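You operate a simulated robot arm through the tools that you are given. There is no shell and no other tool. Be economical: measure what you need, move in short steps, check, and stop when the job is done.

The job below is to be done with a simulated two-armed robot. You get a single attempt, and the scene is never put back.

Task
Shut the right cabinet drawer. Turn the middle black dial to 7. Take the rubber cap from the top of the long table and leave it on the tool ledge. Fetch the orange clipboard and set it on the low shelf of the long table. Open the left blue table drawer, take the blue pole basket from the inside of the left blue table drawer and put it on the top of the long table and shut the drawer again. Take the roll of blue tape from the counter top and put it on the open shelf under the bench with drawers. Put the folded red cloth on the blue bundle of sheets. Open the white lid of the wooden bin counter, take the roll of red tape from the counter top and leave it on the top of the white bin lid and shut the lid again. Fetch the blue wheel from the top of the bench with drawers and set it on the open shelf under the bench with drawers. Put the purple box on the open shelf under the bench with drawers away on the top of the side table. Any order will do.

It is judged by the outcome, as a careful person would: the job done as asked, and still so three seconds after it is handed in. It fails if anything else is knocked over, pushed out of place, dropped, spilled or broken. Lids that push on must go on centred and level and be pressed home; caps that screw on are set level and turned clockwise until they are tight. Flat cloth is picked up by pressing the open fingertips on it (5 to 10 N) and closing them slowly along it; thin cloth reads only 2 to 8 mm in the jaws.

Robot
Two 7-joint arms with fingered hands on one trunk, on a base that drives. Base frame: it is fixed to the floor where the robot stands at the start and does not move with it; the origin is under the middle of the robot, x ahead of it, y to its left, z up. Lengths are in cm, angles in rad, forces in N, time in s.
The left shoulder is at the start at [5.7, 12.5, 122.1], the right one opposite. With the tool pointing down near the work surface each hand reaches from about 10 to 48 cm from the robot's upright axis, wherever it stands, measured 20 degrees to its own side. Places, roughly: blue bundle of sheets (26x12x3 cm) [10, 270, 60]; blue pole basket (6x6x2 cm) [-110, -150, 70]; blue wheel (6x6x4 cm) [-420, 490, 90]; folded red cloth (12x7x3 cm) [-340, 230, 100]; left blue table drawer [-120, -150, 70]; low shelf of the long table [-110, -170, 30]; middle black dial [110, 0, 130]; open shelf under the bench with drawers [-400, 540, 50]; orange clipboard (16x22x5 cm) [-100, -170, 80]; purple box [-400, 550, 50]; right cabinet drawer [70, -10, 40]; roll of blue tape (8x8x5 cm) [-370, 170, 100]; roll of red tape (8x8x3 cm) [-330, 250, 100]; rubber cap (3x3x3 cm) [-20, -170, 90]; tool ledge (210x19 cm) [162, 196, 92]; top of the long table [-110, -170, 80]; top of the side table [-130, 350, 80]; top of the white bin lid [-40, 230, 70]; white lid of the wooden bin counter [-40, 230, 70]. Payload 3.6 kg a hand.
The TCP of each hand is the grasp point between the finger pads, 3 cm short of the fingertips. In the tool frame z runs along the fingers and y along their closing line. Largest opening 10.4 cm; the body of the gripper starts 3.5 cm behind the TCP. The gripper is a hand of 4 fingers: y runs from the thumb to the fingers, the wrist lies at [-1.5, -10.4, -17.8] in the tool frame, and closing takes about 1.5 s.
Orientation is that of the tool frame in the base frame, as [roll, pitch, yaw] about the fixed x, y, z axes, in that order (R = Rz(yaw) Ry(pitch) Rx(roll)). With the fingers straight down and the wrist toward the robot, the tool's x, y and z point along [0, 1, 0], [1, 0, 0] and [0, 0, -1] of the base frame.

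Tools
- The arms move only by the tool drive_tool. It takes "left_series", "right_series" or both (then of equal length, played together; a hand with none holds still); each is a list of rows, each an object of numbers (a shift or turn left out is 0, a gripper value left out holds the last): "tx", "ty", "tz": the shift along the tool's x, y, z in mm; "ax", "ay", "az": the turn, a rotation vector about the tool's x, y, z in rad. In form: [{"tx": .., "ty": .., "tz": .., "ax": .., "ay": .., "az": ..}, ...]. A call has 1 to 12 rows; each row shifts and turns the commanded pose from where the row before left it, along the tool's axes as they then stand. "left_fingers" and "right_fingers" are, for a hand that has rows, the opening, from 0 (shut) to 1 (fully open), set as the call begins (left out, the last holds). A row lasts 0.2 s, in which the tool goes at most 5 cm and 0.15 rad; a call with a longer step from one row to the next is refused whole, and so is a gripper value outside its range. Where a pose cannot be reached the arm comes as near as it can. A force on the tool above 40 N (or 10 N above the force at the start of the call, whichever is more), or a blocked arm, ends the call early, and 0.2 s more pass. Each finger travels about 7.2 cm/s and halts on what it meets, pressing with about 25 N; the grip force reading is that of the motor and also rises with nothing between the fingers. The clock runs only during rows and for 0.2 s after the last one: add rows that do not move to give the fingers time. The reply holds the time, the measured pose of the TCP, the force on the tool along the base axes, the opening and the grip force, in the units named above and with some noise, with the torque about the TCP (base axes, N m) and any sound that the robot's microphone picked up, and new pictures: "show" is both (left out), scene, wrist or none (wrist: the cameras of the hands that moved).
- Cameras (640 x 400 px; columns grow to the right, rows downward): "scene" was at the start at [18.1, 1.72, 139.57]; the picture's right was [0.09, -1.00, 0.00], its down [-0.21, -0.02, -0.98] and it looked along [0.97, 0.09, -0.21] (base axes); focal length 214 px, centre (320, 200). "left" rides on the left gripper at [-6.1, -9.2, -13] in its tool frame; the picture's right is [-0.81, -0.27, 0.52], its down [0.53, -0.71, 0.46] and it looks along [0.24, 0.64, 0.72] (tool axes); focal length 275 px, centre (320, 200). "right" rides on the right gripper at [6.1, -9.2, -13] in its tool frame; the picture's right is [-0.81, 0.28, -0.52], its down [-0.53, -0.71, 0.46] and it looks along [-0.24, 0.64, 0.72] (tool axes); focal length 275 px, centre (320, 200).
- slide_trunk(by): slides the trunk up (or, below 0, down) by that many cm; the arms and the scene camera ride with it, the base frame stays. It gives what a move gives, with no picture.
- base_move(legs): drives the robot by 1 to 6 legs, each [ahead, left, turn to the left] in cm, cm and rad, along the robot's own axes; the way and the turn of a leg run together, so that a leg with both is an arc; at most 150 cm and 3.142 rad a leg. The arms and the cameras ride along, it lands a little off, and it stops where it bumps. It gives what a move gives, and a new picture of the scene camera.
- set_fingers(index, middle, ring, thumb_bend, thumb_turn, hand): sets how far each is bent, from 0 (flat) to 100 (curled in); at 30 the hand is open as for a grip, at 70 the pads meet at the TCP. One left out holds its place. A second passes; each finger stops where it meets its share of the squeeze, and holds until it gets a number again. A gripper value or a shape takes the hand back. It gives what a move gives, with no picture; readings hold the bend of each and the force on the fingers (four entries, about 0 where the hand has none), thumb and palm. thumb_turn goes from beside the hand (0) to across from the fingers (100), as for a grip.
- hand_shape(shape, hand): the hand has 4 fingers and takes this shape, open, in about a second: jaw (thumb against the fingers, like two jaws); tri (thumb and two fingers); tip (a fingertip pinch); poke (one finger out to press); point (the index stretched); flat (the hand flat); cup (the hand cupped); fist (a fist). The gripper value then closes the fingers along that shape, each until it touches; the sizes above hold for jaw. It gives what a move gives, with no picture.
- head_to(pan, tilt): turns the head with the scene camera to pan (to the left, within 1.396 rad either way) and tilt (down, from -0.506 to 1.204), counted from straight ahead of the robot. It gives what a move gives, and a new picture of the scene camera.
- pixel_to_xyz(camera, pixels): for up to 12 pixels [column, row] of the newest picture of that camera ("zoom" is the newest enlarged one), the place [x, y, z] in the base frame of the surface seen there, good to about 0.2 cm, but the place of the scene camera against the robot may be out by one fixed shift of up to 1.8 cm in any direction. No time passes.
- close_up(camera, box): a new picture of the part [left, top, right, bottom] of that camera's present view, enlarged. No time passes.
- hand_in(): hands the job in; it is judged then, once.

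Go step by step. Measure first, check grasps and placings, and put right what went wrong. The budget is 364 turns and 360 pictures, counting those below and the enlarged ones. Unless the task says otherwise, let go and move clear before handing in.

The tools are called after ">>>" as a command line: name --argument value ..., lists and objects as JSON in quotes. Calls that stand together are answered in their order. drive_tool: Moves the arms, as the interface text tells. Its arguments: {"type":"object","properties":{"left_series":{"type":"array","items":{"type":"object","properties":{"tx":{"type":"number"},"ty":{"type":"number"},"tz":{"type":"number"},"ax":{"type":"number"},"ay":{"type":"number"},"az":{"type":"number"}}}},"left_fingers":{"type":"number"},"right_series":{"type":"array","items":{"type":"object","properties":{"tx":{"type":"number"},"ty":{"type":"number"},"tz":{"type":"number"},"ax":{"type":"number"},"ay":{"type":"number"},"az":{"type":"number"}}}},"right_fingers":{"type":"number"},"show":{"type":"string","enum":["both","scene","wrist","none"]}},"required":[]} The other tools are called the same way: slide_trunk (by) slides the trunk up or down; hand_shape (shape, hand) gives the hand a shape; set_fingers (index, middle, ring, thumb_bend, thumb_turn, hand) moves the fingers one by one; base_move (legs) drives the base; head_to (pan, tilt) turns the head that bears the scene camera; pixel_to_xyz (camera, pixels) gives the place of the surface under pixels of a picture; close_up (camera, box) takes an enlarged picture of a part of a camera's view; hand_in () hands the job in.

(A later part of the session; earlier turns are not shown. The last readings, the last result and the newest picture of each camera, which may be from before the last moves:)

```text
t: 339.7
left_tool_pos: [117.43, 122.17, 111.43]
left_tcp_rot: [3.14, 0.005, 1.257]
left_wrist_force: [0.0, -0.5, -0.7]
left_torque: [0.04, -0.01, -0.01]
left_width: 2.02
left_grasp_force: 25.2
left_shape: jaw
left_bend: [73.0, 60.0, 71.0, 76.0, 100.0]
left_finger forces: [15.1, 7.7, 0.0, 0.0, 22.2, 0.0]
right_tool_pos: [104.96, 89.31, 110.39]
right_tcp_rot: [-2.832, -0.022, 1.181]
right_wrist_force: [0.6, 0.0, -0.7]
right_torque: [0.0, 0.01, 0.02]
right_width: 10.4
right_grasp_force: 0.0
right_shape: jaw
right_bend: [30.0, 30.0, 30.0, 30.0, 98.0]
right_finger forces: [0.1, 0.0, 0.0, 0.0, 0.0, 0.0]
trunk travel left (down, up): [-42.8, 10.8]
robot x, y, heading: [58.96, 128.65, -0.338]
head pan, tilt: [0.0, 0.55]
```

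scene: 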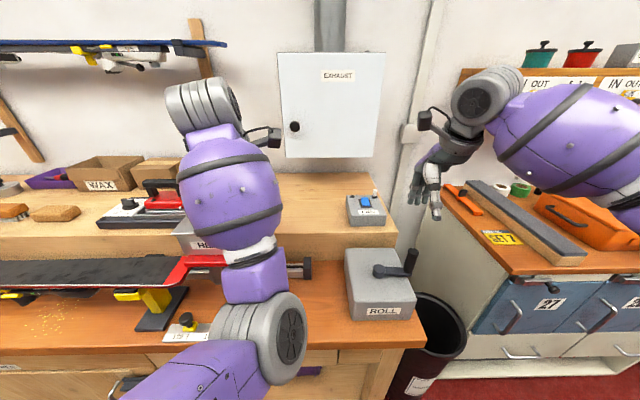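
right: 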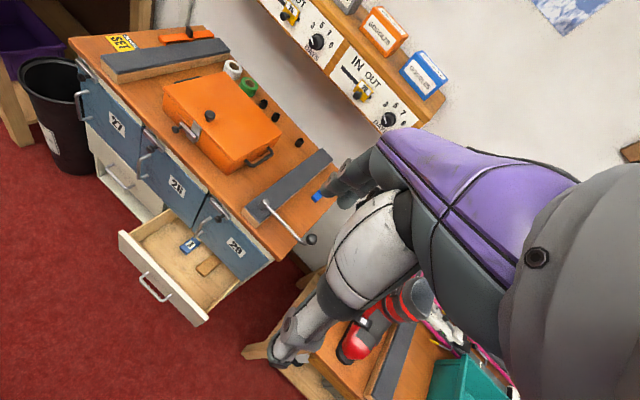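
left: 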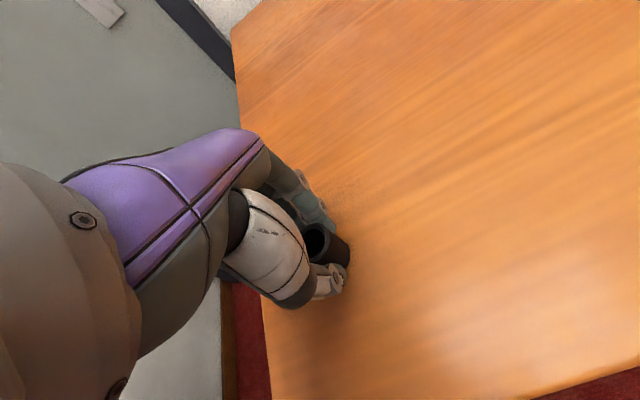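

>>> pixel_to_xyz --camera "scene" --pixels '[[310, 195], [320, 220], [310, 180], [330, 238], [295, 200], [360, 215], [190, 235], [200, 246], [300, 240], [345, 180], [370, 262], [150, 225]]'

>>> close_up --camera "left" --box '[0, 0, 640, 400]'

```text
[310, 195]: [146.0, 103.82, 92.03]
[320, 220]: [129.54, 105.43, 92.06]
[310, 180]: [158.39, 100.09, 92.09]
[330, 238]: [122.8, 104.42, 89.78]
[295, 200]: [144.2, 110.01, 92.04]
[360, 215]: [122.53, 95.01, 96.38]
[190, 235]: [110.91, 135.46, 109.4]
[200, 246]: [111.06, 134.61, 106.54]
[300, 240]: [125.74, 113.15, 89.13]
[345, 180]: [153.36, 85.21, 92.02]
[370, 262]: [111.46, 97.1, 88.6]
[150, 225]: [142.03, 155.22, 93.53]
```

```text
1.00 times, centred on (320, 200) of left (not enlarged: the box is as wide or as high as the picture)
```

zoom: 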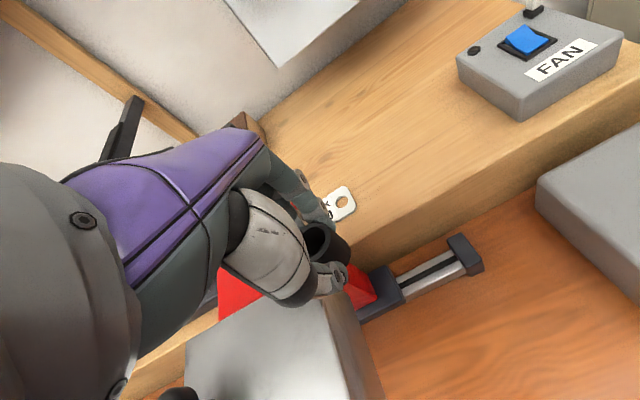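

The hand is close over a grey HEAT box; raise the trunk fully before moving on.

>>> slide_trunk --by 10

>>> drive_tool --left_series '[{}]' --show "both"

```text
t: 341.1
left_tool_pos: [117.44, 122.05, 121.38]
left_tcp_rot: [3.141, 0.002, 1.259]
left_wrist_force: [0.7, 0.1, -0.8]
left_torque: [0.03, 0.01, 0.04]
left_width: 2.03
left_grasp_force: 25.1
left_shape: jaw
left_bend: [73.0, 60.0, 71.0, 76.0, 100.0]
left_finger forces: [15.1, 7.6, 0.1, 0.0, 22.1, 0.0]
right_tool_pos: [105.31, 89.28, 120.17]
right_tcp_rot: [-2.829, -0.021, 1.182]
right_wrist_force: [-0.1, -0.4, -0.1]
right_torque: [0.01, 0.02, 0.02]
right_width: 10.37
right_grasp_force: 0.0
right_shape: jaw
right_bend: [30.0, 30.0, 30.0, 30.0, 98.0]
right_finger forces: [0.1, 0.0, 0.0, 0.0, 0.0, 0.0]
trunk travel left (down, up): [-52.8, 0.8]
robot x, y, heading: [58.87, 128.52, -0.333]
head pan, tilt: [0.0, 0.55]
```

```text
t: 341.5
left_tool_pos: [117.34, 122.13, 121.53]
left_tcp_rot: [3.141, 0.002, 1.258]
left_wrist_force: [-0.6, 0.8, 0.7]
left_torque: [-0.02, 0.0, 0.02]
left_width: 2.04
left_grasp_force: 24.9
left_shape: jaw
left_bend: [73.0, 60.0, 71.0, 76.0, 100.0]
left_finger forces: [15.1, 7.6, 0.0, 0.0, 22.1, 0.0]
right_tool_pos: [105.04, 89.39, 120.44]
right_tcp_rot: [-2.831, -0.022, 1.184]
right_wrist_force: [0.3, -0.1, -0.1]
right_torque: [0.02, 0.0, 0.0]
right_width: 10.38
right_grasp_force: 0.0
right_shape: jaw
right_bend: [30.0, 30.0, 30.0, 30.0, 98.0]
right_finger forces: [0.0, 0.0, 0.1, 0.1, 0.0, 0.1]
trunk travel left (down, up): [-52.8, 0.8]
robot x, y, heading: [59.29, 128.2, -0.331]
head pan, tilt: [0.0, 0.55]
```

scene: 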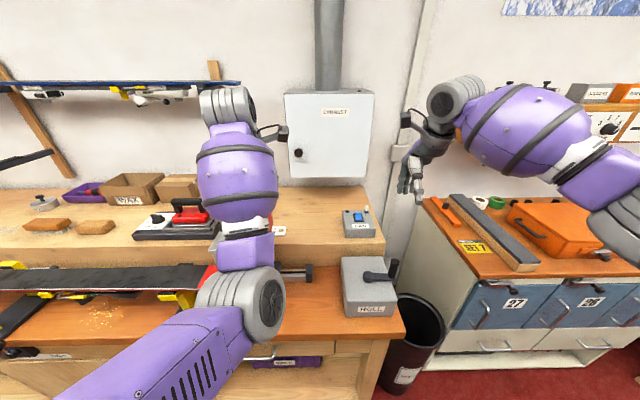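
left: 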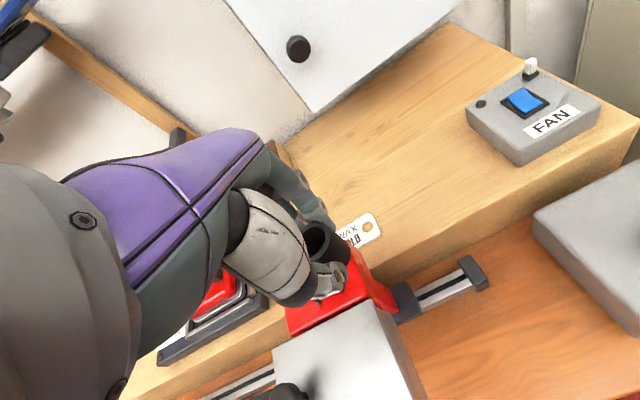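

>>> pixel_to_xyz --camera "left" --pixels '[[372, 222], [345, 235], [362, 245], [400, 230], [420, 200], [440, 240], [490, 150], [350, 305]]'

```text
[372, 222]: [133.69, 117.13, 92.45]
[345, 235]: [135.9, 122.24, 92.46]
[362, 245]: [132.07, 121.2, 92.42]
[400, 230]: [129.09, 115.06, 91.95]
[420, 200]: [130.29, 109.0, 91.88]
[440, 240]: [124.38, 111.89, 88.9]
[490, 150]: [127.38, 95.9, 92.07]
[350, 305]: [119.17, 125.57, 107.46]
```

>>> pixel_to_xyz --camera "scene" --pixels '[[245, 305], [265, 290], [235, 280], [240, 180], [205, 320], [205, 275], [300, 272], [370, 265], [130, 275], [170, 300]]'

```text
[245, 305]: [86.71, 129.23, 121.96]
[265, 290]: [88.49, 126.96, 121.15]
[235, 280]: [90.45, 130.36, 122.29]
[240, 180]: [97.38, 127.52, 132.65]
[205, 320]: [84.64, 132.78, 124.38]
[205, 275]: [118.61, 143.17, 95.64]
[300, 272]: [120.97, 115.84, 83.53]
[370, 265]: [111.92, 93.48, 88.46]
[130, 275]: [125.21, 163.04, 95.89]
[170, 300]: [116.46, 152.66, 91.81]
```

The elbow is at z≈120, above the HEAT clamp (107). I'll target (131,102.5), right of the card, left of FAN; go right 14 then forward 19.

>>> base_move --legs '[[0, -14, 0], [19, 0, 0]]'

>>> drive_tool --left_series '[{}]' --show "wrist"

```text
t: 344.5
left_tool_pos: [130.77, 102.77, 121.63]
left_tcp_rot: [3.138, 0.005, 1.257]
left_wrist_force: [-0.1, 0.0, 0.2]
left_torque: [0.01, 0.03, 0.01]
left_width: 2.03
left_grasp_force: 24.7
left_shape: jaw
left_bend: [73.0, 60.0, 71.0, 76.0, 100.0]
left_finger forces: [15.1, 7.6, 0.1, 0.0, 22.1, 0.0]
right_tool_pos: [118.5, 69.83, 120.44]
right_tcp_rot: [-2.832, -0.022, 1.181]
right_wrist_force: [0.2, -0.1, -0.7]
right_torque: [-0.04, 0.0, 0.01]
right_width: 10.39
right_grasp_force: 0.1
right_shape: jaw
right_bend: [30.0, 30.0, 30.0, 30.0, 98.0]
right_finger forces: [0.0, 0.1, 0.1, 0.1, 0.0, 0.1]
trunk travel left (down, up): [-52.8, 0.8]
robot x, y, heading: [72.53, 109.42, -0.334]
head pan, tilt: [0.0, 0.55]
```

scene: 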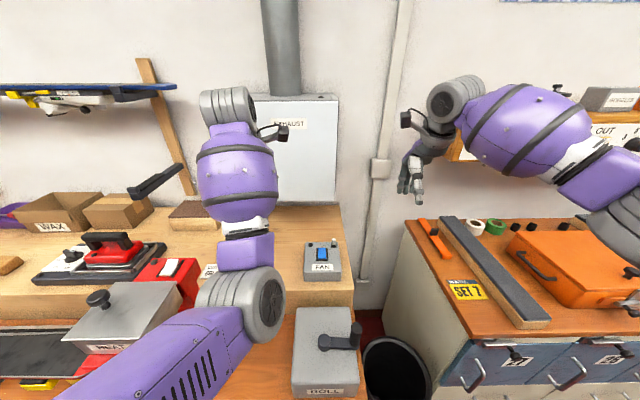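

```text
t: 344.9
left_tool_pos: [130.53, 102.66, 121.68]
left_tcp_rot: [3.138, 0.002, 1.258]
left_wrist_force: [-0.6, 0.0, 0.7]
left_torque: [0.01, 0.0, 0.01]
left_width: 2.01
left_grasp_force: 25.2
left_shape: jaw
left_bend: [73.0, 60.0, 71.0, 76.0, 100.0]
left_finger forces: [15.2, 7.6, 0.0, 0.0, 22.0, 0.1]
right_tool_pos: [118.26, 69.97, 120.57]
right_tcp_rot: [-2.835, -0.021, 1.183]
right_wrist_force: [-0.5, -0.1, 0.8]
right_torque: [0.01, 0.01, -0.03]
right_width: 10.37
right_grasp_force: 0.0
right_shape: jaw
right_bend: [30.0, 30.0, 30.0, 30.0, 98.0]
right_finger forces: [0.0, 0.0, 0.1, 0.0, 0.1, 0.0]
trunk travel left (down, up): [-52.8, 0.8]
robot x, y, heading: [72.65, 109.49, -0.333]
head pan, tilt: [0.0, 0.55]
```

left: 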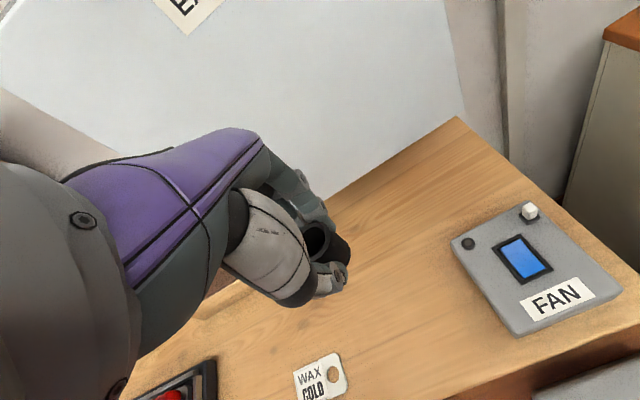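

Above the free ledge patch. Lower 20 cm, check.

>>> drive_tool --left_series '[{"tz": 35}, {"tz": 35}, {"tz": 35}, {"tz": 35}, {"tz": 35}, {"tz": 25}, {}]' --show "both"

```text
t: 346.5
left_tool_pos: [130.74, 102.56, 101.42]
left_tcp_rot: [3.138, 0.003, 1.261]
left_wrist_force: [-0.2, 0.4, -0.8]
left_torque: [-0.03, 0.01, 0.0]
left_width: 2.03
left_grasp_force: 24.7
left_shape: jaw
left_bend: [73.0, 60.0, 71.0, 76.0, 100.0]
left_finger forces: [14.9, 7.5, 0.0, 0.0, 21.8, 0.0]
right_tool_pos: [118.4, 69.86, 120.21]
right_tcp_rot: [-2.832, -0.021, 1.183]
right_wrist_force: [0.1, -0.4, -0.8]
right_torque: [-0.01, 0.0, 0.06]
right_width: 10.39
right_grasp_force: 0.0
right_shape: jaw
right_bend: [30.0, 30.0, 30.0, 30.0, 98.0]
right_finger forces: [0.0, 0.0, 0.0, 0.0, 0.0, 0.0]
trunk travel left (down, up): [-52.8, 0.8]
robot x, y, heading: [72.52, 109.01, -0.33]
head pan, tilt: [0.0, 0.55]
```

scene: 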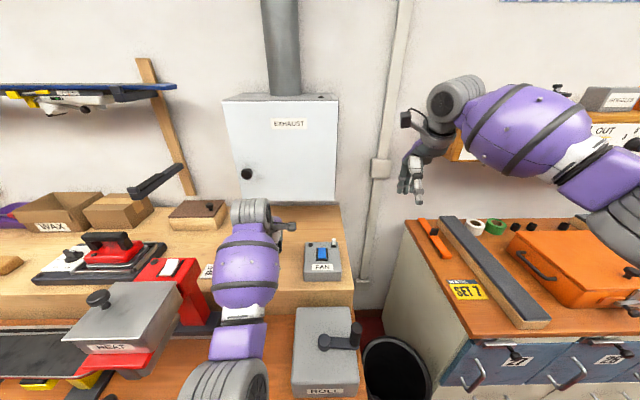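
left: 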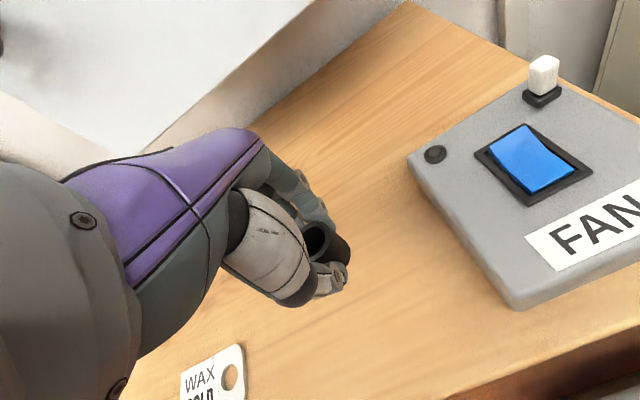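

>>> drive_tool --left_series '[{"tz": 25}, {"tz": 18}, {"tz": 12}, {}]' --show "wrist"

```text
t: 347.5
left_tool_pos: [130.72, 102.49, 95.9]
left_tcp_rot: [3.139, 0.004, 1.258]
left_wrist_force: [-0.3, -0.1, -0.3]
left_torque: [0.01, -0.01, 0.0]
left_width: 2.03
left_grasp_force: 25.0
left_shape: jaw
left_bend: [73.0, 60.0, 71.0, 76.0, 100.0]
left_finger forces: [15.0, 7.5, 0.0, 0.0, 21.7, 0.0]
right_tool_pos: [118.33, 69.85, 120.44]
right_tcp_rot: [-2.832, -0.021, 1.182]
right_wrist_force: [-0.1, 0.0, 0.0]
right_torque: [-0.04, -0.01, 0.03]
right_width: 10.38
right_grasp_force: 0.1
right_shape: jaw
right_bend: [30.0, 30.0, 30.0, 30.0, 98.0]
right_finger forces: [0.0, 0.1, 0.2, 0.0, 0.0, 0.1]
trunk travel left (down, up): [-52.8, 0.8]
robot x, y, heading: [72.55, 108.81, -0.33]
head pan, tilt: [0.0, 0.55]
```

left: 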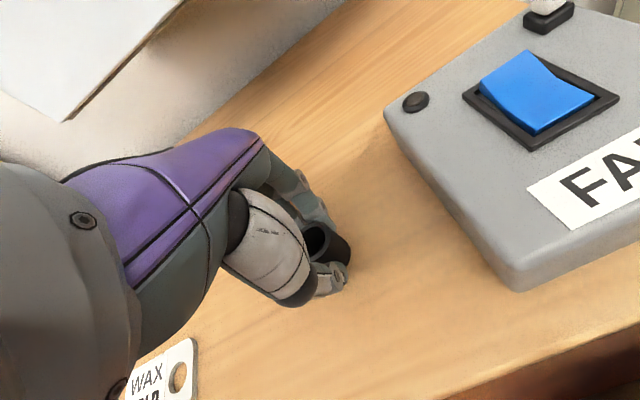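

>>> drive_tool --left_series '[{"tz": 4}, {}]' --show "none"

>>> drive_tool --left_series '[{}, {}, {}, {}, {}, {}, {"tz": -30}, {"tz": -40}, {"tz": -40}, {"tz": -40}, {"tz": -40}, {"tz": -40}]' --left_fingers 1 --show "wrist"

```text
t: 348.1
left_tool_pos: [130.74, 102.59, 95.56]
left_tcp_rot: [3.139, 0.002, 1.258]
left_wrist_force: [0.4, -0.3, 0.7]
left_torque: [0.0, 0.0, -0.02]
left_width: 2.0
left_grasp_force: 24.4
left_shape: jaw
left_bend: [73.0, 60.0, 71.0, 76.0, 100.0]
left_finger forces: [15.1, 7.4, 0.0, 0.0, 21.7, 0.0]
right_tool_pos: [118.57, 69.75, 120.3]
right_tcp_rot: [-2.833, -0.022, 1.184]
right_wrist_force: [-0.3, 1.0, 0.2]
right_torque: [-0.03, 0.02, -0.01]
right_width: 10.39
right_grasp_force: 0.0
right_shape: jaw
right_bend: [30.0, 30.0, 30.0, 30.0, 98.0]
right_finger forces: [0.0, 0.0, 0.0, 0.0, 0.0, 0.0]
trunk travel left (down, up): [-52.8, 0.8]
robot x, y, heading: [72.35, 109.15, -0.335]
head pan, tilt: [0.0, 0.55]
```

```text
t: 350.7
left_tool_pos: [130.68, 102.69, 118.64]
left_tcp_rot: [3.14, 0.003, 1.259]
left_wrist_force: [0.8, -0.3, -0.4]
left_torque: [0.02, 0.0, -0.01]
left_width: 10.36
left_grasp_force: 0.1
left_shape: jaw
left_bend: [30.0, 30.0, 30.0, 30.0, 98.0]
left_finger forces: [0.0, 0.1, 0.1, 0.1, 0.0, 0.0]
right_tool_pos: [118.54, 69.97, 120.41]
right_tcp_rot: [-2.832, -0.023, 1.182]
right_wrist_force: [-0.5, -0.4, 0.0]
right_torque: [-0.01, -0.01, 0.0]
right_width: 10.41
right_grasp_force: 0.0
right_shape: jaw
right_bend: [30.0, 30.0, 30.0, 30.0, 98.0]
right_finger forces: [0.1, 0.0, 0.1, 0.0, 0.0, 0.0]
trunk travel left (down, up): [-52.8, 0.8]
robot x, y, heading: [72.13, 108.76, -0.335]
head pan, tilt: [0.0, 0.55]
```

left: 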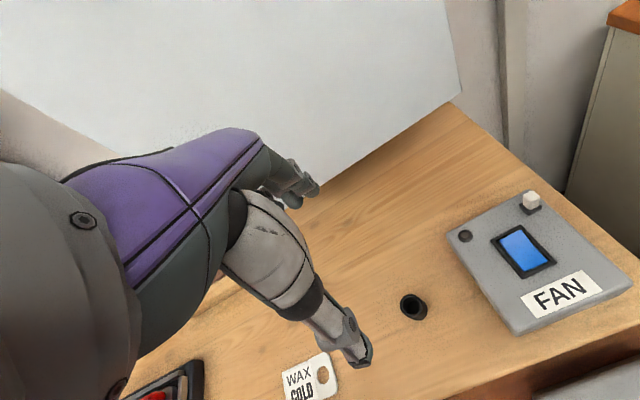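

The cap stands on the ledge. Back off and turn left to look at the bin counter and sheets.

>>> base_move --legs '[[-45, 0, 0], [0, 0, 2.3]]'

>>> head_to --pan 0.3 --tilt 0.45

```text
t: 358.9
left_tool_pos: [-4.67, 171.38, 118.55]
left_tcp_rot: [3.139, 0.003, -2.714]
left_wrist_force: [-0.2, -0.1, -0.5]
left_torque: [-0.01, -0.01, -0.01]
left_width: 10.36
left_grasp_force: 0.1
left_shape: jaw
left_bend: [30.0, 30.0, 30.0, 30.0, 98.0]
left_finger forces: [0.0, 0.1, 0.0, 0.1, 0.0, 0.0]
right_tool_pos: [27.94, 184.53, 120.44]
right_tcp_rot: [-2.833, -0.021, -2.791]
right_wrist_force: [-0.5, -0.7, 0.0]
right_torque: [0.05, 0.0, 0.02]
right_width: 10.4
right_grasp_force: 0.1
right_shape: jaw
right_bend: [30.0, 30.0, 30.0, 30.0, 98.0]
right_finger forces: [0.0, 0.0, 0.0, 0.1, 0.0, 0.0]
trunk travel left (down, up): [-52.8, 0.8]
robot x, y, heading: [30.28, 123.68, 1.977]
head pan, tilt: [0.0, 0.55]
```

scene: 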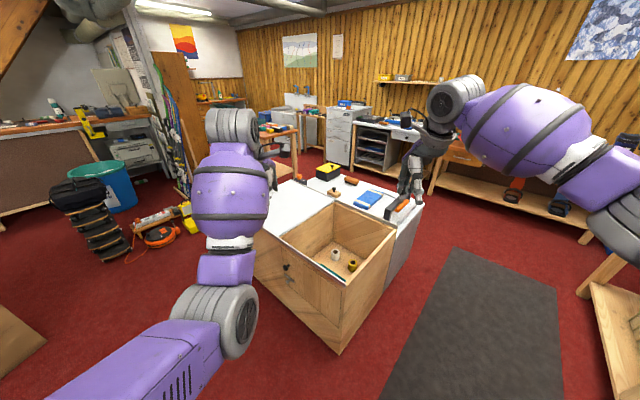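

```text
t: 359.7
left_tool_pos: [-4.65, 171.39, 118.65]
left_tcp_rot: [3.14, 0.003, -2.714]
left_wrist_force: [-0.4, -0.6, -0.2]
left_torque: [0.01, -0.04, -0.03]
left_width: 10.36
left_grasp_force: 0.0
left_shape: jaw
left_bend: [30.0, 30.0, 30.0, 30.0, 98.0]
left_finger forces: [0.1, 0.0, 0.0, 0.0, 0.0, 0.0]
right_tool_pos: [27.93, 184.53, 120.44]
right_tcp_rot: [-2.835, -0.022, -2.791]
right_wrist_force: [-0.3, 0.2, 0.0]
right_torque: [0.0, 0.0, -0.02]
right_width: 10.4
right_grasp_force: 0.1
right_shape: jaw
right_bend: [30.0, 30.0, 30.0, 30.0, 98.0]
right_finger forces: [0.0, 0.0, 0.0, 0.1, 0.0, 0.1]
trunk travel left (down, up): [-52.8, 0.8]
robot x, y, heading: [30.11, 123.81, 1.976]
head pan, tilt: [0.3, 0.45]
```

scene: 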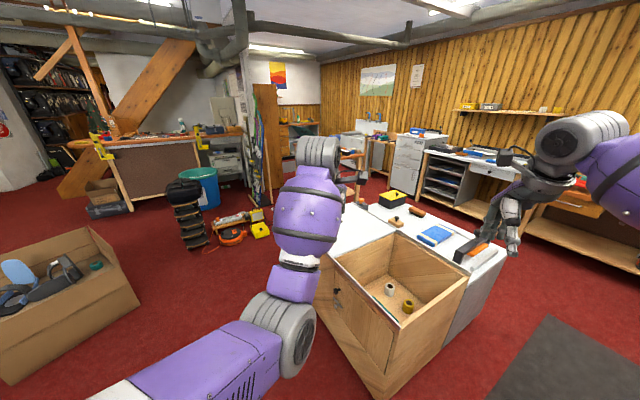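

>>> close_up --camera "scene" --box '[300, 170, 540, 400]'

>>> pixel_to_xyz --camera "scene" --pixels '[[435, 236], [350, 230], [395, 225], [330, 255], [400, 330], [470, 275], [390, 287], [396, 200], [500, 258], [340, 215], [397, 236], [460, 225]]'

```text
1.74 times, centred on (420, 285) of scene
```

zoom: 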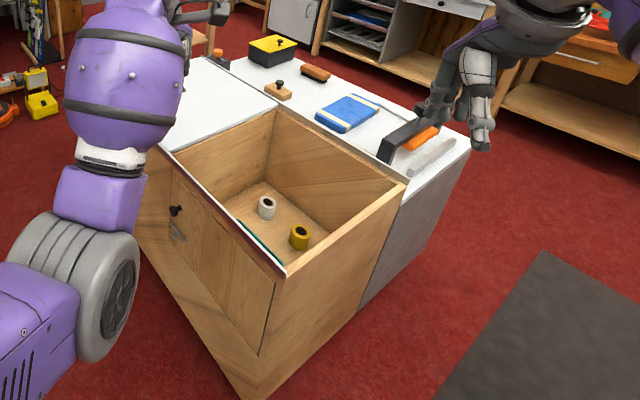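

```text
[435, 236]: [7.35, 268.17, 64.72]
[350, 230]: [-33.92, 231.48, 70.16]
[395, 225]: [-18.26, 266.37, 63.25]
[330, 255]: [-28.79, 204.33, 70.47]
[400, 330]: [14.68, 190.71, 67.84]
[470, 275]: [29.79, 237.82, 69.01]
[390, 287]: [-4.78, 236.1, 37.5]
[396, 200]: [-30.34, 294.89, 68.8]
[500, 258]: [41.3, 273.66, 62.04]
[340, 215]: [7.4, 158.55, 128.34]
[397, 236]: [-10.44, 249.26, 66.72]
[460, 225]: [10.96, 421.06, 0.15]
```

The bin's left half is covered by the white lid (z≈70); blue sheets at (7,268,64.7). I'll measure floor obstacles to the west before moving for a better look.

>>> pixel_to_xyz --camera "scene" --pixels '[[130, 300], [15, 380], [90, 230], [195, 245], [240, 240], [260, 230], [120, 205], [230, 180], [205, 200], [30, 240], [60, 190]]'

>>> head_to --pan 1.1 --tilt 0.35

```text
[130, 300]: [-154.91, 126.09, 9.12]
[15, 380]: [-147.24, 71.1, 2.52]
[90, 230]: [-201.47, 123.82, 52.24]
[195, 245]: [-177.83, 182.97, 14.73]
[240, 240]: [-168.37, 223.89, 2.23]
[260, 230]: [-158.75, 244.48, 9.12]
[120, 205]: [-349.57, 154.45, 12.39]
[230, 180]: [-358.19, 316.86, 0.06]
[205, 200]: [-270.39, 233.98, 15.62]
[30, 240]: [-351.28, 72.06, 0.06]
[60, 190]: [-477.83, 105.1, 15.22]
```

```text
t: 360.9
left_tool_pos: [-4.55, 171.45, 118.65]
left_tcp_rot: [3.14, 0.004, -2.713]
left_wrist_force: [0.0, 0.2, 0.0]
left_torque: [-0.03, -0.03, 0.01]
left_width: 10.39
left_grasp_force: 0.0
left_shape: jaw
left_bend: [30.0, 30.0, 30.0, 30.0, 98.0]
left_finger forces: [0.1, 0.0, 0.0, 0.1, 0.0, 0.0]
right_tool_pos: [27.87, 184.41, 120.41]
right_tcp_rot: [-2.832, -0.02, -2.79]
right_wrist_force: [0.6, 0.7, 0.1]
right_torque: [0.02, -0.05, 0.03]
right_width: 10.37
right_grasp_force: 0.1
right_shape: jaw
right_bend: [30.0, 30.0, 30.0, 30.0, 98.0]
right_finger forces: [0.1, 0.1, 0.0, 0.1, 0.0, 0.0]
trunk travel left (down, up): [-52.8, 0.8]
robot x, y, heading: [30.12, 123.71, 1.974]
head pan, tilt: [1.1, 0.351]
```

scene: 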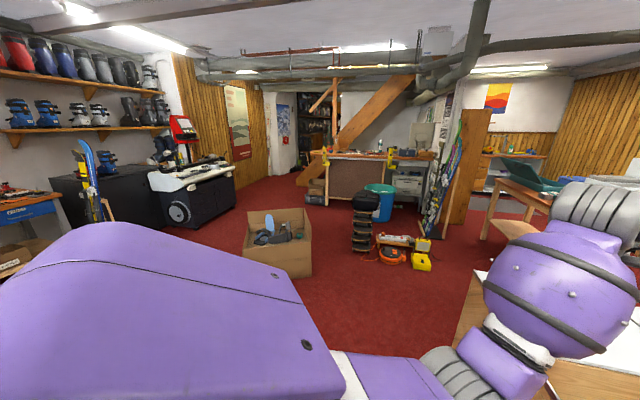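

>>> pixel_to_xyz --camera "scene" --pixels '[[327, 204], [390, 200], [425, 192], [200, 228], [236, 186], [310, 203], [345, 152], [385, 150], [420, 155], [245, 258], [312, 272], [360, 250]]'

>>> close_up --camera "scene" --box '[280, 130, 460, 280]'

```text
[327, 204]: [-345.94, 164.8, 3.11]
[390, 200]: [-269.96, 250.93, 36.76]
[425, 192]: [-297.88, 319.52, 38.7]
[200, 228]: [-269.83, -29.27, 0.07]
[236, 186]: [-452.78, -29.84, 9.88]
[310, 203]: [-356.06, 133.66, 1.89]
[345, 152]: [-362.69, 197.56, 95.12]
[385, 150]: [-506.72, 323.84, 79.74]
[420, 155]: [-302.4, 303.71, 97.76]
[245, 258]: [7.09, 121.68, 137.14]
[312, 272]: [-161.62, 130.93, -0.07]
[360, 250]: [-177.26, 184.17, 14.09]
```

```text
2.67 times, centred on (370, 205) of scene
```

zoom: 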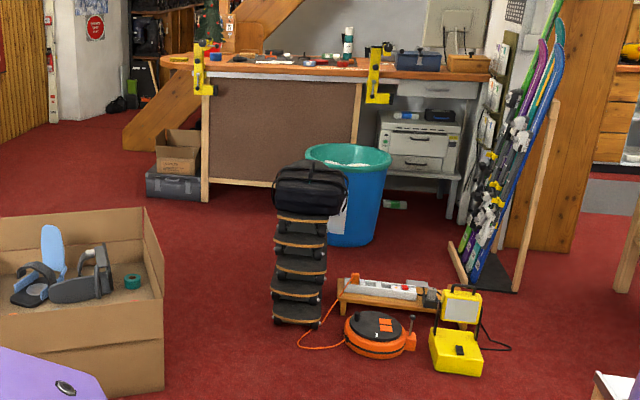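

A clear route runs south of the cardboard box. Turn to heading 2.82 (facing the counter) and drive around.

>>> base_move --legs '[[0, 0, 0.85], [51.6, 66.7, 0], [51.6, 66.7, 0], [136, 34.6, 0]]'

>>> head_to --pan -0.3 --tilt 0.35

```text
t: 378.9
left_tool_pos: [-246.4, 41.61, 118.22]
left_tcp_rot: [-3.139, 0.003, -1.867]
left_wrist_force: [-0.9, -0.2, -1.3]
left_torque: [0.04, -0.11, -0.01]
left_width: 10.37
left_grasp_force: 0.1
left_shape: jaw
left_bend: [30.0, 30.0, 30.0, 30.0, 98.0]
left_finger forces: [0.1, 0.1, 0.0, 0.1, 0.0, 0.1]
right_tool_pos: [-234.63, 74.59, 120.21]
right_tcp_rot: [-2.826, -0.02, -1.944]
right_wrist_force: [-1.2, 0.9, -1.0]
right_torque: [0.01, -0.1, 0.0]
right_width: 10.4
right_grasp_force: 0.0
right_shape: jaw
right_bend: [30.0, 30.0, 30.0, 30.0, 98.0]
right_finger forces: [0.1, 0.0, 0.0, 0.1, 0.0, 0.1]
trunk travel left (down, up): [-52.8, 0.8]
robot x, y, heading: [-187.54, 35.78, 2.822]
head pan, tilt: [1.1, 0.351]
stopped in leg 4: the robot was blocked; the commanded pose is now the measured one
```

scene: 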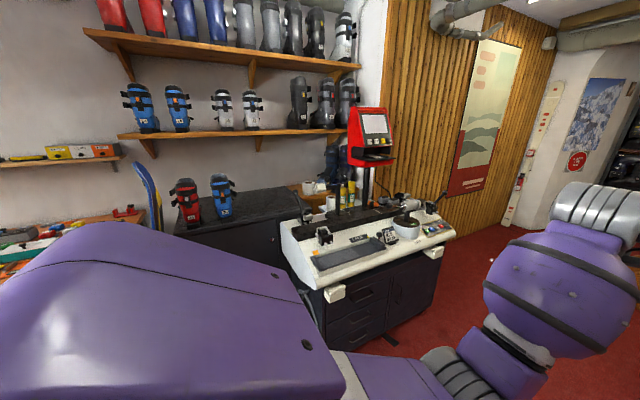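

```text
t: 380.4
left_tool_pos: [-245.68, 41.51, 118.64]
left_tcp_rot: [3.138, 0.004, -1.87]
left_wrist_force: [0.1, 0.7, 0.2]
left_torque: [0.03, 0.03, 0.01]
left_width: 10.38
left_grasp_force: 0.1
left_shape: jaw
left_bend: [30.0, 30.0, 30.0, 30.0, 98.0]
left_finger forces: [0.0, 0.0, 0.0, 0.0, 0.1, 0.0]
right_tool_pos: [-233.98, 74.44, 120.54]
right_tcp_rot: [-2.836, -0.022, -1.946]
right_wrist_force: [-0.5, 0.1, 0.5]
right_torque: [0.0, 0.05, 0.0]
right_width: 10.39
right_grasp_force: 0.1
right_shape: jaw
right_bend: [30.0, 30.0, 30.0, 30.0, 98.0]
right_finger forces: [0.0, 0.1, 0.1, 0.0, 0.1, 0.0]
trunk travel left (down, up): [-52.8, 0.8]
robot x, y, heading: [-187.12, 35.98, 2.825]
head pan, tilt: [-0.3, 0.351]
```

scene: 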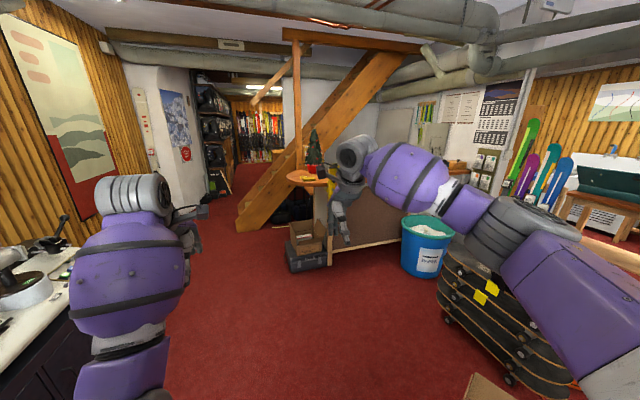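

The base touched something on the left (likely the machine stand). Look down around to pick a way.

>>> head_to --pan 0.45 --tilt 1.0

>>> head_to --pan -0.6 --tilt 1.0

```text
t: 381.6
left_tool_pos: [-245.7, 41.5, 118.76]
left_tcp_rot: [3.138, 0.004, -1.868]
left_wrist_force: [0.6, 0.3, 0.5]
left_torque: [0.04, -0.02, -0.02]
left_width: 10.37
left_grasp_force: 0.0
left_shape: jaw
left_bend: [30.0, 30.0, 30.0, 30.0, 98.0]
left_finger forces: [0.0, 0.0, 0.0, 0.0, 0.0, 0.0]
right_tool_pos: [-234.01, 74.54, 120.53]
right_tcp_rot: [-2.834, -0.024, -1.944]
right_wrist_force: [0.9, 0.1, -0.6]
right_torque: [0.0, 0.0, 0.01]
right_width: 10.37
right_grasp_force: 0.0
right_shape: jaw
right_bend: [30.0, 30.0, 30.0, 30.0, 98.0]
right_finger forces: [0.0, 0.1, 0.0, 0.0, 0.0, 0.0]
trunk travel left (down, up): [-52.8, 0.8]
robot x, y, heading: [-187.79, 35.91, 2.826]
head pan, tilt: [0.45, 1.0]
```

scene: 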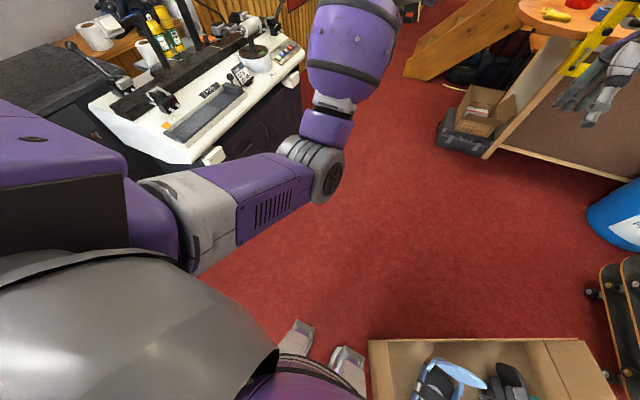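

```text
t: 382.9
left_tool_pos: [-245.7, 41.54, 118.67]
left_tcp_rot: [3.139, 0.005, -1.869]
left_wrist_force: [-0.4, 0.4, 0.3]
left_torque: [0.0, -0.02, -0.04]
left_width: 10.38
left_grasp_force: 0.1
left_shape: jaw
left_bend: [30.0, 30.0, 30.0, 30.0, 98.0]
left_finger forces: [0.0, 0.0, 0.0, 0.0, 0.0, 0.1]
right_tool_pos: [-233.95, 74.53, 120.54]
right_tcp_rot: [-2.834, -0.024, -1.946]
right_wrist_force: [0.3, -0.1, -0.4]
right_torque: [0.03, 0.02, 0.01]
right_width: 10.35
right_grasp_force: 0.0
right_shape: jaw
right_bend: [30.0, 30.0, 30.0, 30.0, 98.0]
right_finger forces: [0.0, 0.0, 0.0, 0.0, 0.0, 0.0]
trunk travel left (down, up): [-52.8, 0.8]
robot x, y, heading: [-187.4, 35.96, 2.824]
head pan, tilt: [-0.6, 1.0]
```

scene: 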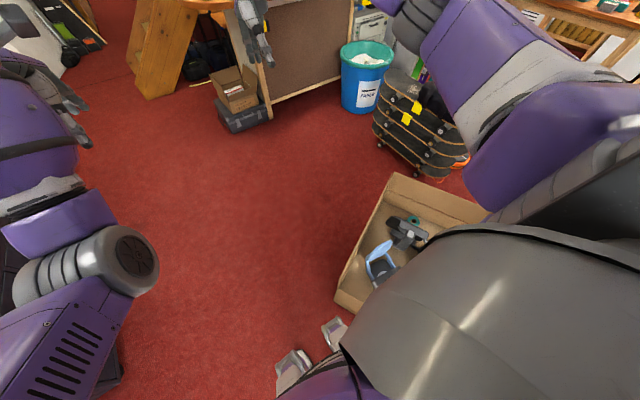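

>>> pixel_to_xyz --camera "scene" --pixels '[[336, 300], [393, 174], [480, 215], [345, 300], [335, 335], [290, 370], [380, 150], [365, 110], [240, 130], [270, 120], [345, 95]]'

```text
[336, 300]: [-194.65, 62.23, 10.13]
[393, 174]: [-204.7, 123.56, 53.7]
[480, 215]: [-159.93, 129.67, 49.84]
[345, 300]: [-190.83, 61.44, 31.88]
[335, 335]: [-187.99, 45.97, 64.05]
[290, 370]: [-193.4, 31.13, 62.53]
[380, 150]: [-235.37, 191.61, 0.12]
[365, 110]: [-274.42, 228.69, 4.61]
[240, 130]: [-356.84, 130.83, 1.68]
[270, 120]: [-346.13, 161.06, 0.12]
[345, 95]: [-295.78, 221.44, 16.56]
```

The base brushed the cardboard box on the right (corner (−194,62)). Ease left, then go ahead past it and turn up toward the counter.

>>> base_move --legs '[[0, 12, 0], [58, 8, 0]]'

>>> head_to --pan -0.3 --tilt 0.5

```text
t: 387.4
left_tool_pos: [-306.46, 40.31, 118.66]
left_tcp_rot: [3.137, 0.002, -1.869]
left_wrist_force: [0.2, -0.9, -0.2]
left_torque: [0.0, -0.03, -0.02]
left_width: 10.38
left_grasp_force: 0.0
left_shape: jaw
left_bend: [30.0, 30.0, 30.0, 30.0, 98.0]
left_finger forces: [0.1, 0.0, 0.0, 0.0, 0.0, 0.1]
right_tool_pos: [-294.66, 73.4, 120.41]
right_tcp_rot: [-2.835, -0.023, -1.945]
right_wrist_force: [0.1, -0.5, -0.3]
right_torque: [0.01, 0.02, 0.02]
right_width: 10.37
right_grasp_force: 0.0
right_shape: jaw
right_bend: [30.0, 30.0, 30.0, 30.0, 98.0]
right_finger forces: [0.0, 0.0, 0.1, 0.0, 0.0, 0.0]
trunk travel left (down, up): [-52.8, 0.8]
robot x, y, heading: [-248.13, 34.69, 2.822]
head pan, tilt: [-0.6, 1.0]
```

scene: 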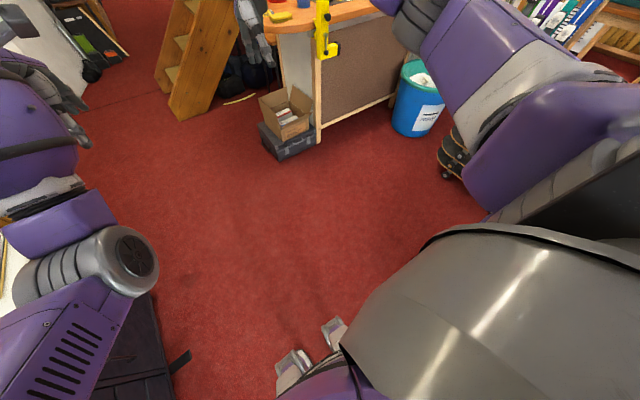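

```text
t: 388.4
left_tool_pos: [-306.38, 40.23, 118.68]
left_tcp_rot: [3.139, 0.005, -1.871]
left_wrist_force: [-1.1, -0.1, 0.8]
left_torque: [0.02, -0.01, 0.01]
left_width: 10.36
left_grasp_force: 0.0
left_shape: jaw
left_bend: [30.0, 30.0, 30.0, 30.0, 98.0]
left_finger forces: [0.0, 0.1, 0.0, 0.0, 0.1, 0.1]
right_tool_pos: [-294.68, 73.47, 120.49]
right_tcp_rot: [-2.833, -0.023, -1.945]
right_wrist_force: [0.5, 0.2, -0.1]
right_torque: [0.02, 0.01, 0.01]
right_width: 10.41
right_grasp_force: 0.1
right_shape: jaw
right_bend: [30.0, 30.0, 30.0, 30.0, 98.0]
right_finger forces: [0.1, 0.1, 0.0, 0.1, 0.1, 0.0]
trunk travel left (down, up): [-52.8, 0.8]
robot x, y, heading: [-248.28, 34.47, 2.82]
head pan, tilt: [-0.3, 0.499]
```

scene: 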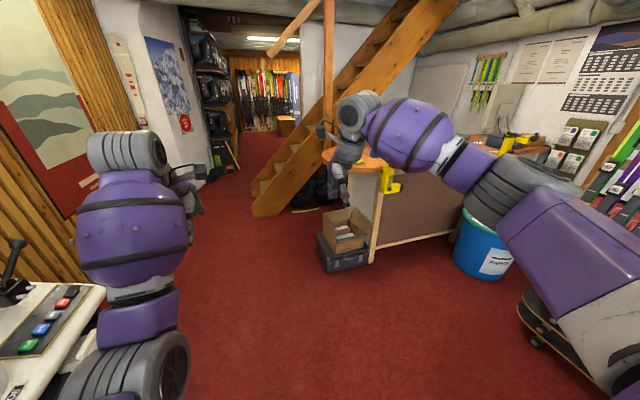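

The way to the counter is open between the bin and the boxes. Drive there diagonally.

>>> base_move --legs '[[42, -59.8, 0], [38, -56, 0]]'

>>> head_to --pan -0.15 --tilt 0.6

```text
t: 399.1
left_tool_pos: [-347.45, 174.46, 118.78]
left_tcp_rot: [3.137, 0.003, -1.86]
left_wrist_force: [0.1, -0.7, 0.5]
left_torque: [0.02, 0.01, 0.03]
left_width: 10.37
left_grasp_force: 0.1
left_shape: jaw
left_bend: [30.0, 30.0, 30.0, 30.0, 98.0]
left_finger forces: [0.0, 0.1, 0.0, 0.0, 0.0, 0.0]
right_tool_pos: [-335.95, 207.44, 120.62]
right_tcp_rot: [-2.835, -0.022, -1.937]
right_wrist_force: [0.0, -0.7, -0.4]
right_torque: [-0.01, 0.02, 0.0]
right_width: 10.37
right_grasp_force: 0.1
right_shape: jaw
right_bend: [30.0, 30.0, 30.0, 30.0, 98.0]
right_finger forces: [0.0, 0.0, 0.0, 0.1, 0.0, 0.0]
trunk travel left (down, up): [-52.8, 0.8]
robot x, y, heading: [-288.9, 169.2, 2.827]
head pan, tilt: [-0.3, 0.499]
```

scene: 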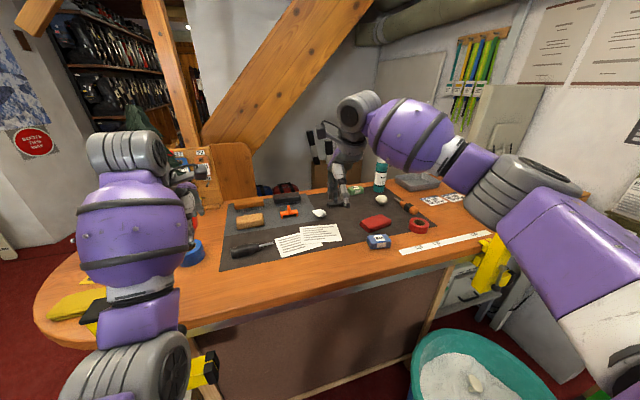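

```text
t: 399.8
left_tool_pos: [-347.41, 174.36, 118.73]
left_tcp_rot: [3.137, 0.003, -1.861]
left_wrist_force: [0.4, 0.2, -0.6]
left_torque: [-0.01, 0.0, -0.04]
left_width: 10.37
left_grasp_force: 0.1
left_shape: jaw
left_bend: [30.0, 30.0, 30.0, 30.0, 98.0]
left_finger forces: [0.1, 0.1, 0.1, 0.0, 0.0, 0.1]
right_tool_pos: [-335.95, 207.61, 120.53]
right_tcp_rot: [-2.834, -0.023, -1.938]
right_wrist_force: [-0.6, -0.3, 0.5]
right_torque: [0.0, -0.01, 0.02]
right_width: 10.37
right_grasp_force: 0.0
right_shape: jaw
right_bend: [30.0, 30.0, 30.0, 30.0, 98.0]
right_finger forces: [0.1, 0.1, 0.0, 0.0, 0.0, 0.0]
trunk travel left (down, up): [-52.8, 0.8]
robot x, y, heading: [-288.89, 169.36, 2.827]
head pan, tilt: [-0.15, 0.6]
```

scene: 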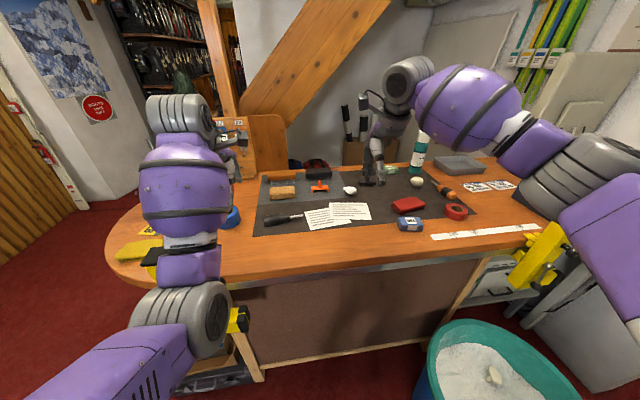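

Items in view: blue tape (230,217), folded red cloth (408,205), red tape (456,212). Measure them.

>>> pixel_to_xyz --camera "scene" --pixels '[[232, 212], [233, 222], [408, 203], [395, 207], [422, 204], [456, 208], [456, 216], [300, 265], [360, 235], [410, 225], [440, 290], [350, 190]]'

>>> close_up --camera "scene" --box '[340, 160, 500, 260]'

```text
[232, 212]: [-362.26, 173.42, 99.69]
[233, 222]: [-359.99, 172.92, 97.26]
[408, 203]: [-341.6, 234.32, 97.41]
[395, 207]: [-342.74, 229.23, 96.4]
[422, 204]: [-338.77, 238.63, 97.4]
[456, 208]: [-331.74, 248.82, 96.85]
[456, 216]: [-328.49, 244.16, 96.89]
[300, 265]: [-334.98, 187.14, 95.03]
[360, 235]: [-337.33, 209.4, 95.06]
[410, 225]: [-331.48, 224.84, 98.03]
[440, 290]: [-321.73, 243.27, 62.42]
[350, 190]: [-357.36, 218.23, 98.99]
```

```text
4.00 times, centred on (420, 210) of scene
```

zoom: 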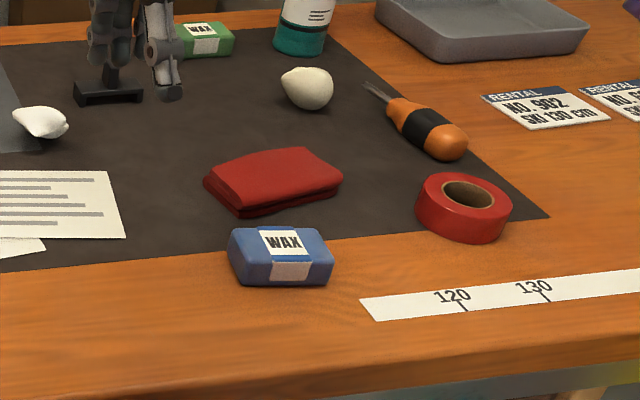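

Plan: right hand takes the cloth, left hand the blue tape, in this stop (red tape later with the lid). Shift right 15 and forward 14, staying clear of the blue bin.

>>> base_move --legs '[[14, -14, 0]]'

>>> pixel_to_xyz --camera "scene" --pixels '[[400, 200], [420, 200], [380, 205], [240, 225], [300, 280], [450, 360]]'

```text
t: 401.6
left_tool_pos: [-356.44, 192.12, 118.71]
left_tcp_rot: [3.139, 0.004, -1.86]
left_wrist_force: [-0.5, -0.3, 0.2]
left_torque: [0.0, -0.05, -0.02]
left_width: 10.38
left_grasp_force: 0.1
left_shape: jaw
left_bend: [30.0, 30.0, 30.0, 30.0, 98.0]
left_finger forces: [0.0, 0.0, 0.0, 0.1, 0.0, 0.0]
right_tool_pos: [-344.98, 225.2, 120.6]
right_tcp_rot: [-2.834, -0.023, -1.938]
right_wrist_force: [0.4, 1.1, -0.8]
right_torque: [-0.03, 0.01, 0.02]
right_width: 10.4
right_grasp_force: 0.1
right_shape: jaw
right_bend: [30.0, 30.0, 30.0, 30.0, 98.0]
right_finger forces: [0.0, 0.0, 0.0, 0.0, 0.0, 0.1]
trunk travel left (down, up): [-52.8, 0.8]
robot x, y, heading: [-298.38, 186.93, 2.833]
head pan, tilt: [-0.15, 0.6]
```

scene: 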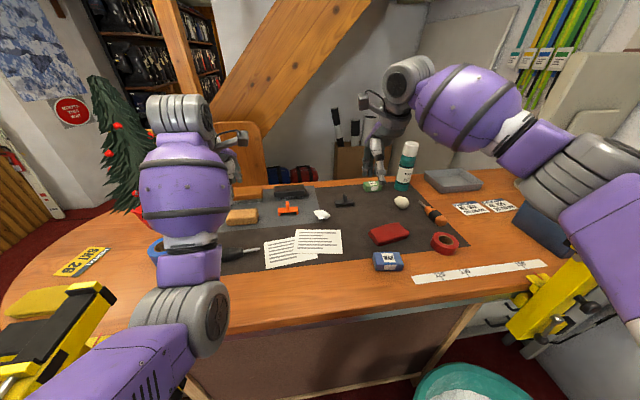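

```text
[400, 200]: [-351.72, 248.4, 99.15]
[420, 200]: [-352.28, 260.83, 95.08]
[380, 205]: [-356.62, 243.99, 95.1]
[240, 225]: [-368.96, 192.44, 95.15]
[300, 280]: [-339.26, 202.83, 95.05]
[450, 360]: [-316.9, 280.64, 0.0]
```

Straighten the right hand and move it above the cloth; view with its wrist camera.

>>> drive_tool --right_series '[{"ax": -0.1, "tx": -32, "ty": -4}, {"ax": -0.1, "tx": -32, "ty": -4}, {"ax": -0.107, "tx": -32, "ty": -4}, {"az": -0.078, "tz": 35}, {"tz": 35}, {"tz": 30}, {}]' --show "wrist"

```text
t: 403.2
left_tool_pos: [-356.38, 191.89, 118.78]
left_tcp_rot: [3.137, 0.004, -1.86]
left_wrist_force: [0.4, -1.0, 0.1]
left_torque: [-0.01, -0.05, 0.04]
left_width: 10.37
left_grasp_force: 0.2
left_shape: jaw
left_bend: [30.0, 30.0, 30.0, 30.0, 98.0]
left_finger forces: [0.0, 0.0, 0.0, 0.1, 0.0, 0.0]
right_tool_pos: [-340.42, 233.43, 110.46]
right_tcp_rot: [3.138, -0.023, -1.859]
right_wrist_force: [-0.4, 0.2, 0.5]
right_torque: [0.01, 0.0, 0.01]
right_width: 10.42
right_grasp_force: 0.0
right_shape: jaw
right_bend: [30.0, 30.0, 30.0, 30.0, 98.0]
right_finger forces: [0.0, 0.0, 0.0, 0.0, 0.0, 0.1]
trunk travel left (down, up): [-52.8, 0.8]
robot x, y, heading: [-298.33, 186.62, 2.833]
head pan, tilt: [-0.15, 0.6]
```

right: 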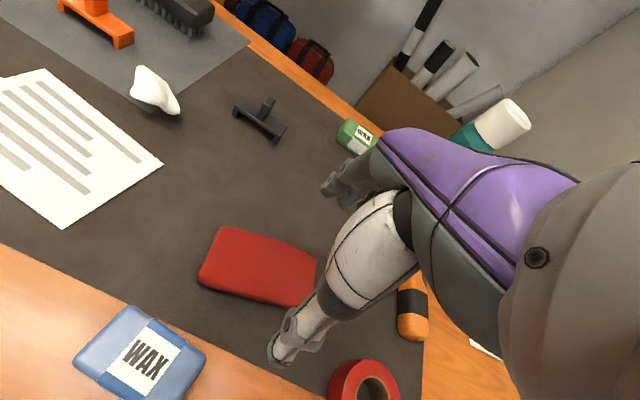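

>>> pixel_to_xyz --camera "right" --pixels '[[205, 270], [225, 230], [315, 255], [300, 295], [265, 265], [250, 298], [375, 375], [190, 310]]'

```text
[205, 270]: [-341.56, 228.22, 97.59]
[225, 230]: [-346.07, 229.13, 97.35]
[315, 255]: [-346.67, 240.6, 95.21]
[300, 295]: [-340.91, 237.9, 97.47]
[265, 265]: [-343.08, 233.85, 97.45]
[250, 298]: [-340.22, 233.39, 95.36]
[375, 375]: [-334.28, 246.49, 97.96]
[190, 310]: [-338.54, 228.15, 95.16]
```

Cloth centre ≈(−343.2,234.2), turned ~0.24 rad. Align, descend, and close on it.

>>> drive_tool --right_series '[{"ty": 28, "az": -0.12}, {"az": -0.12}, {"tz": 35}, {"tz": 35}, {"tz": 30}, {"tz": 21}, {}]' --show "none"

>>> drive_tool --right_series '[{}, {}, {}, {}, {}, {}, {}]' --right_fingers 0 --show "wrist"

```text
t: 404.9
left_tool_pos: [-356.47, 192.0, 118.61]
left_tcp_rot: [3.137, 0.003, -1.861]
left_wrist_force: [-0.6, 0.8, 1.0]
left_torque: [0.01, 0.0, 0.02]
left_width: 10.37
left_grasp_force: 0.0
left_shape: jaw
left_bend: [30.0, 30.0, 30.0, 30.0, 98.0]
left_finger forces: [0.0, 0.0, 0.1, 0.0, 0.0, 0.0]
right_tool_pos: [-343.27, 234.0, 98.42]
right_tcp_rot: [3.135, -0.02, -1.619]
right_wrist_force: [-0.6, 0.0, 0.2]
right_torque: [-0.02, -0.05, -0.01]
right_width: 10.37
right_grasp_force: 0.1
right_shape: jaw
right_bend: [30.0, 30.0, 30.0, 30.0, 98.0]
right_finger forces: [0.0, 0.0, 0.1, 0.0, 0.1, 0.0]
trunk travel left (down, up): [-52.8, 0.8]
robot x, y, heading: [-298.37, 186.51, 2.828]
head pan, tilt: [-0.15, 0.6]
```

```text
t: 406.4
left_tool_pos: [-356.4, 191.99, 118.7]
left_tcp_rot: [3.138, 0.002, -1.861]
left_wrist_force: [0.1, 0.6, 0.4]
left_torque: [0.0, 0.0, -0.04]
left_width: 10.34
left_grasp_force: 0.1
left_shape: jaw
left_bend: [30.0, 30.0, 30.0, 30.0, 98.0]
left_finger forces: [0.0, 0.0, 0.0, 0.0, 0.1, 0.0]
right_tool_pos: [-343.28, 234.11, 98.46]
right_tcp_rot: [3.134, -0.021, -1.621]
right_wrist_force: [0.9, 0.5, 0.2]
right_torque: [0.04, 0.0, 0.0]
right_width: 6.19
right_grasp_force: 24.8
right_shape: jaw
right_bend: [29.0, 41.0, 39.0, 65.0, 100.0]
right_finger forces: [12.7, 7.0, 3.2, 0.0, 22.8, 0.0]
trunk travel left (down, up): [-52.8, 0.8]
robot x, y, heading: [-297.57, 186.78, 2.83]
head pan, tilt: [-0.15, 0.6]
```

right: 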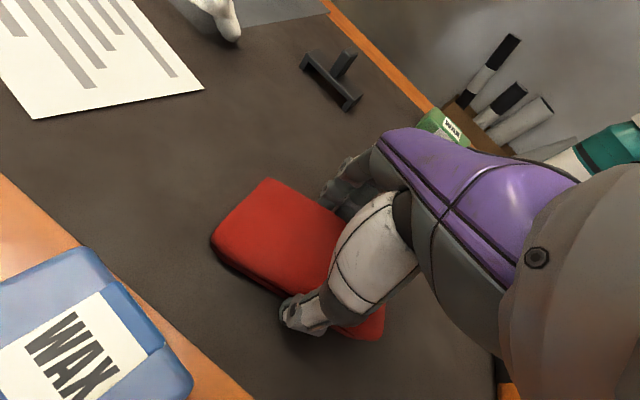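

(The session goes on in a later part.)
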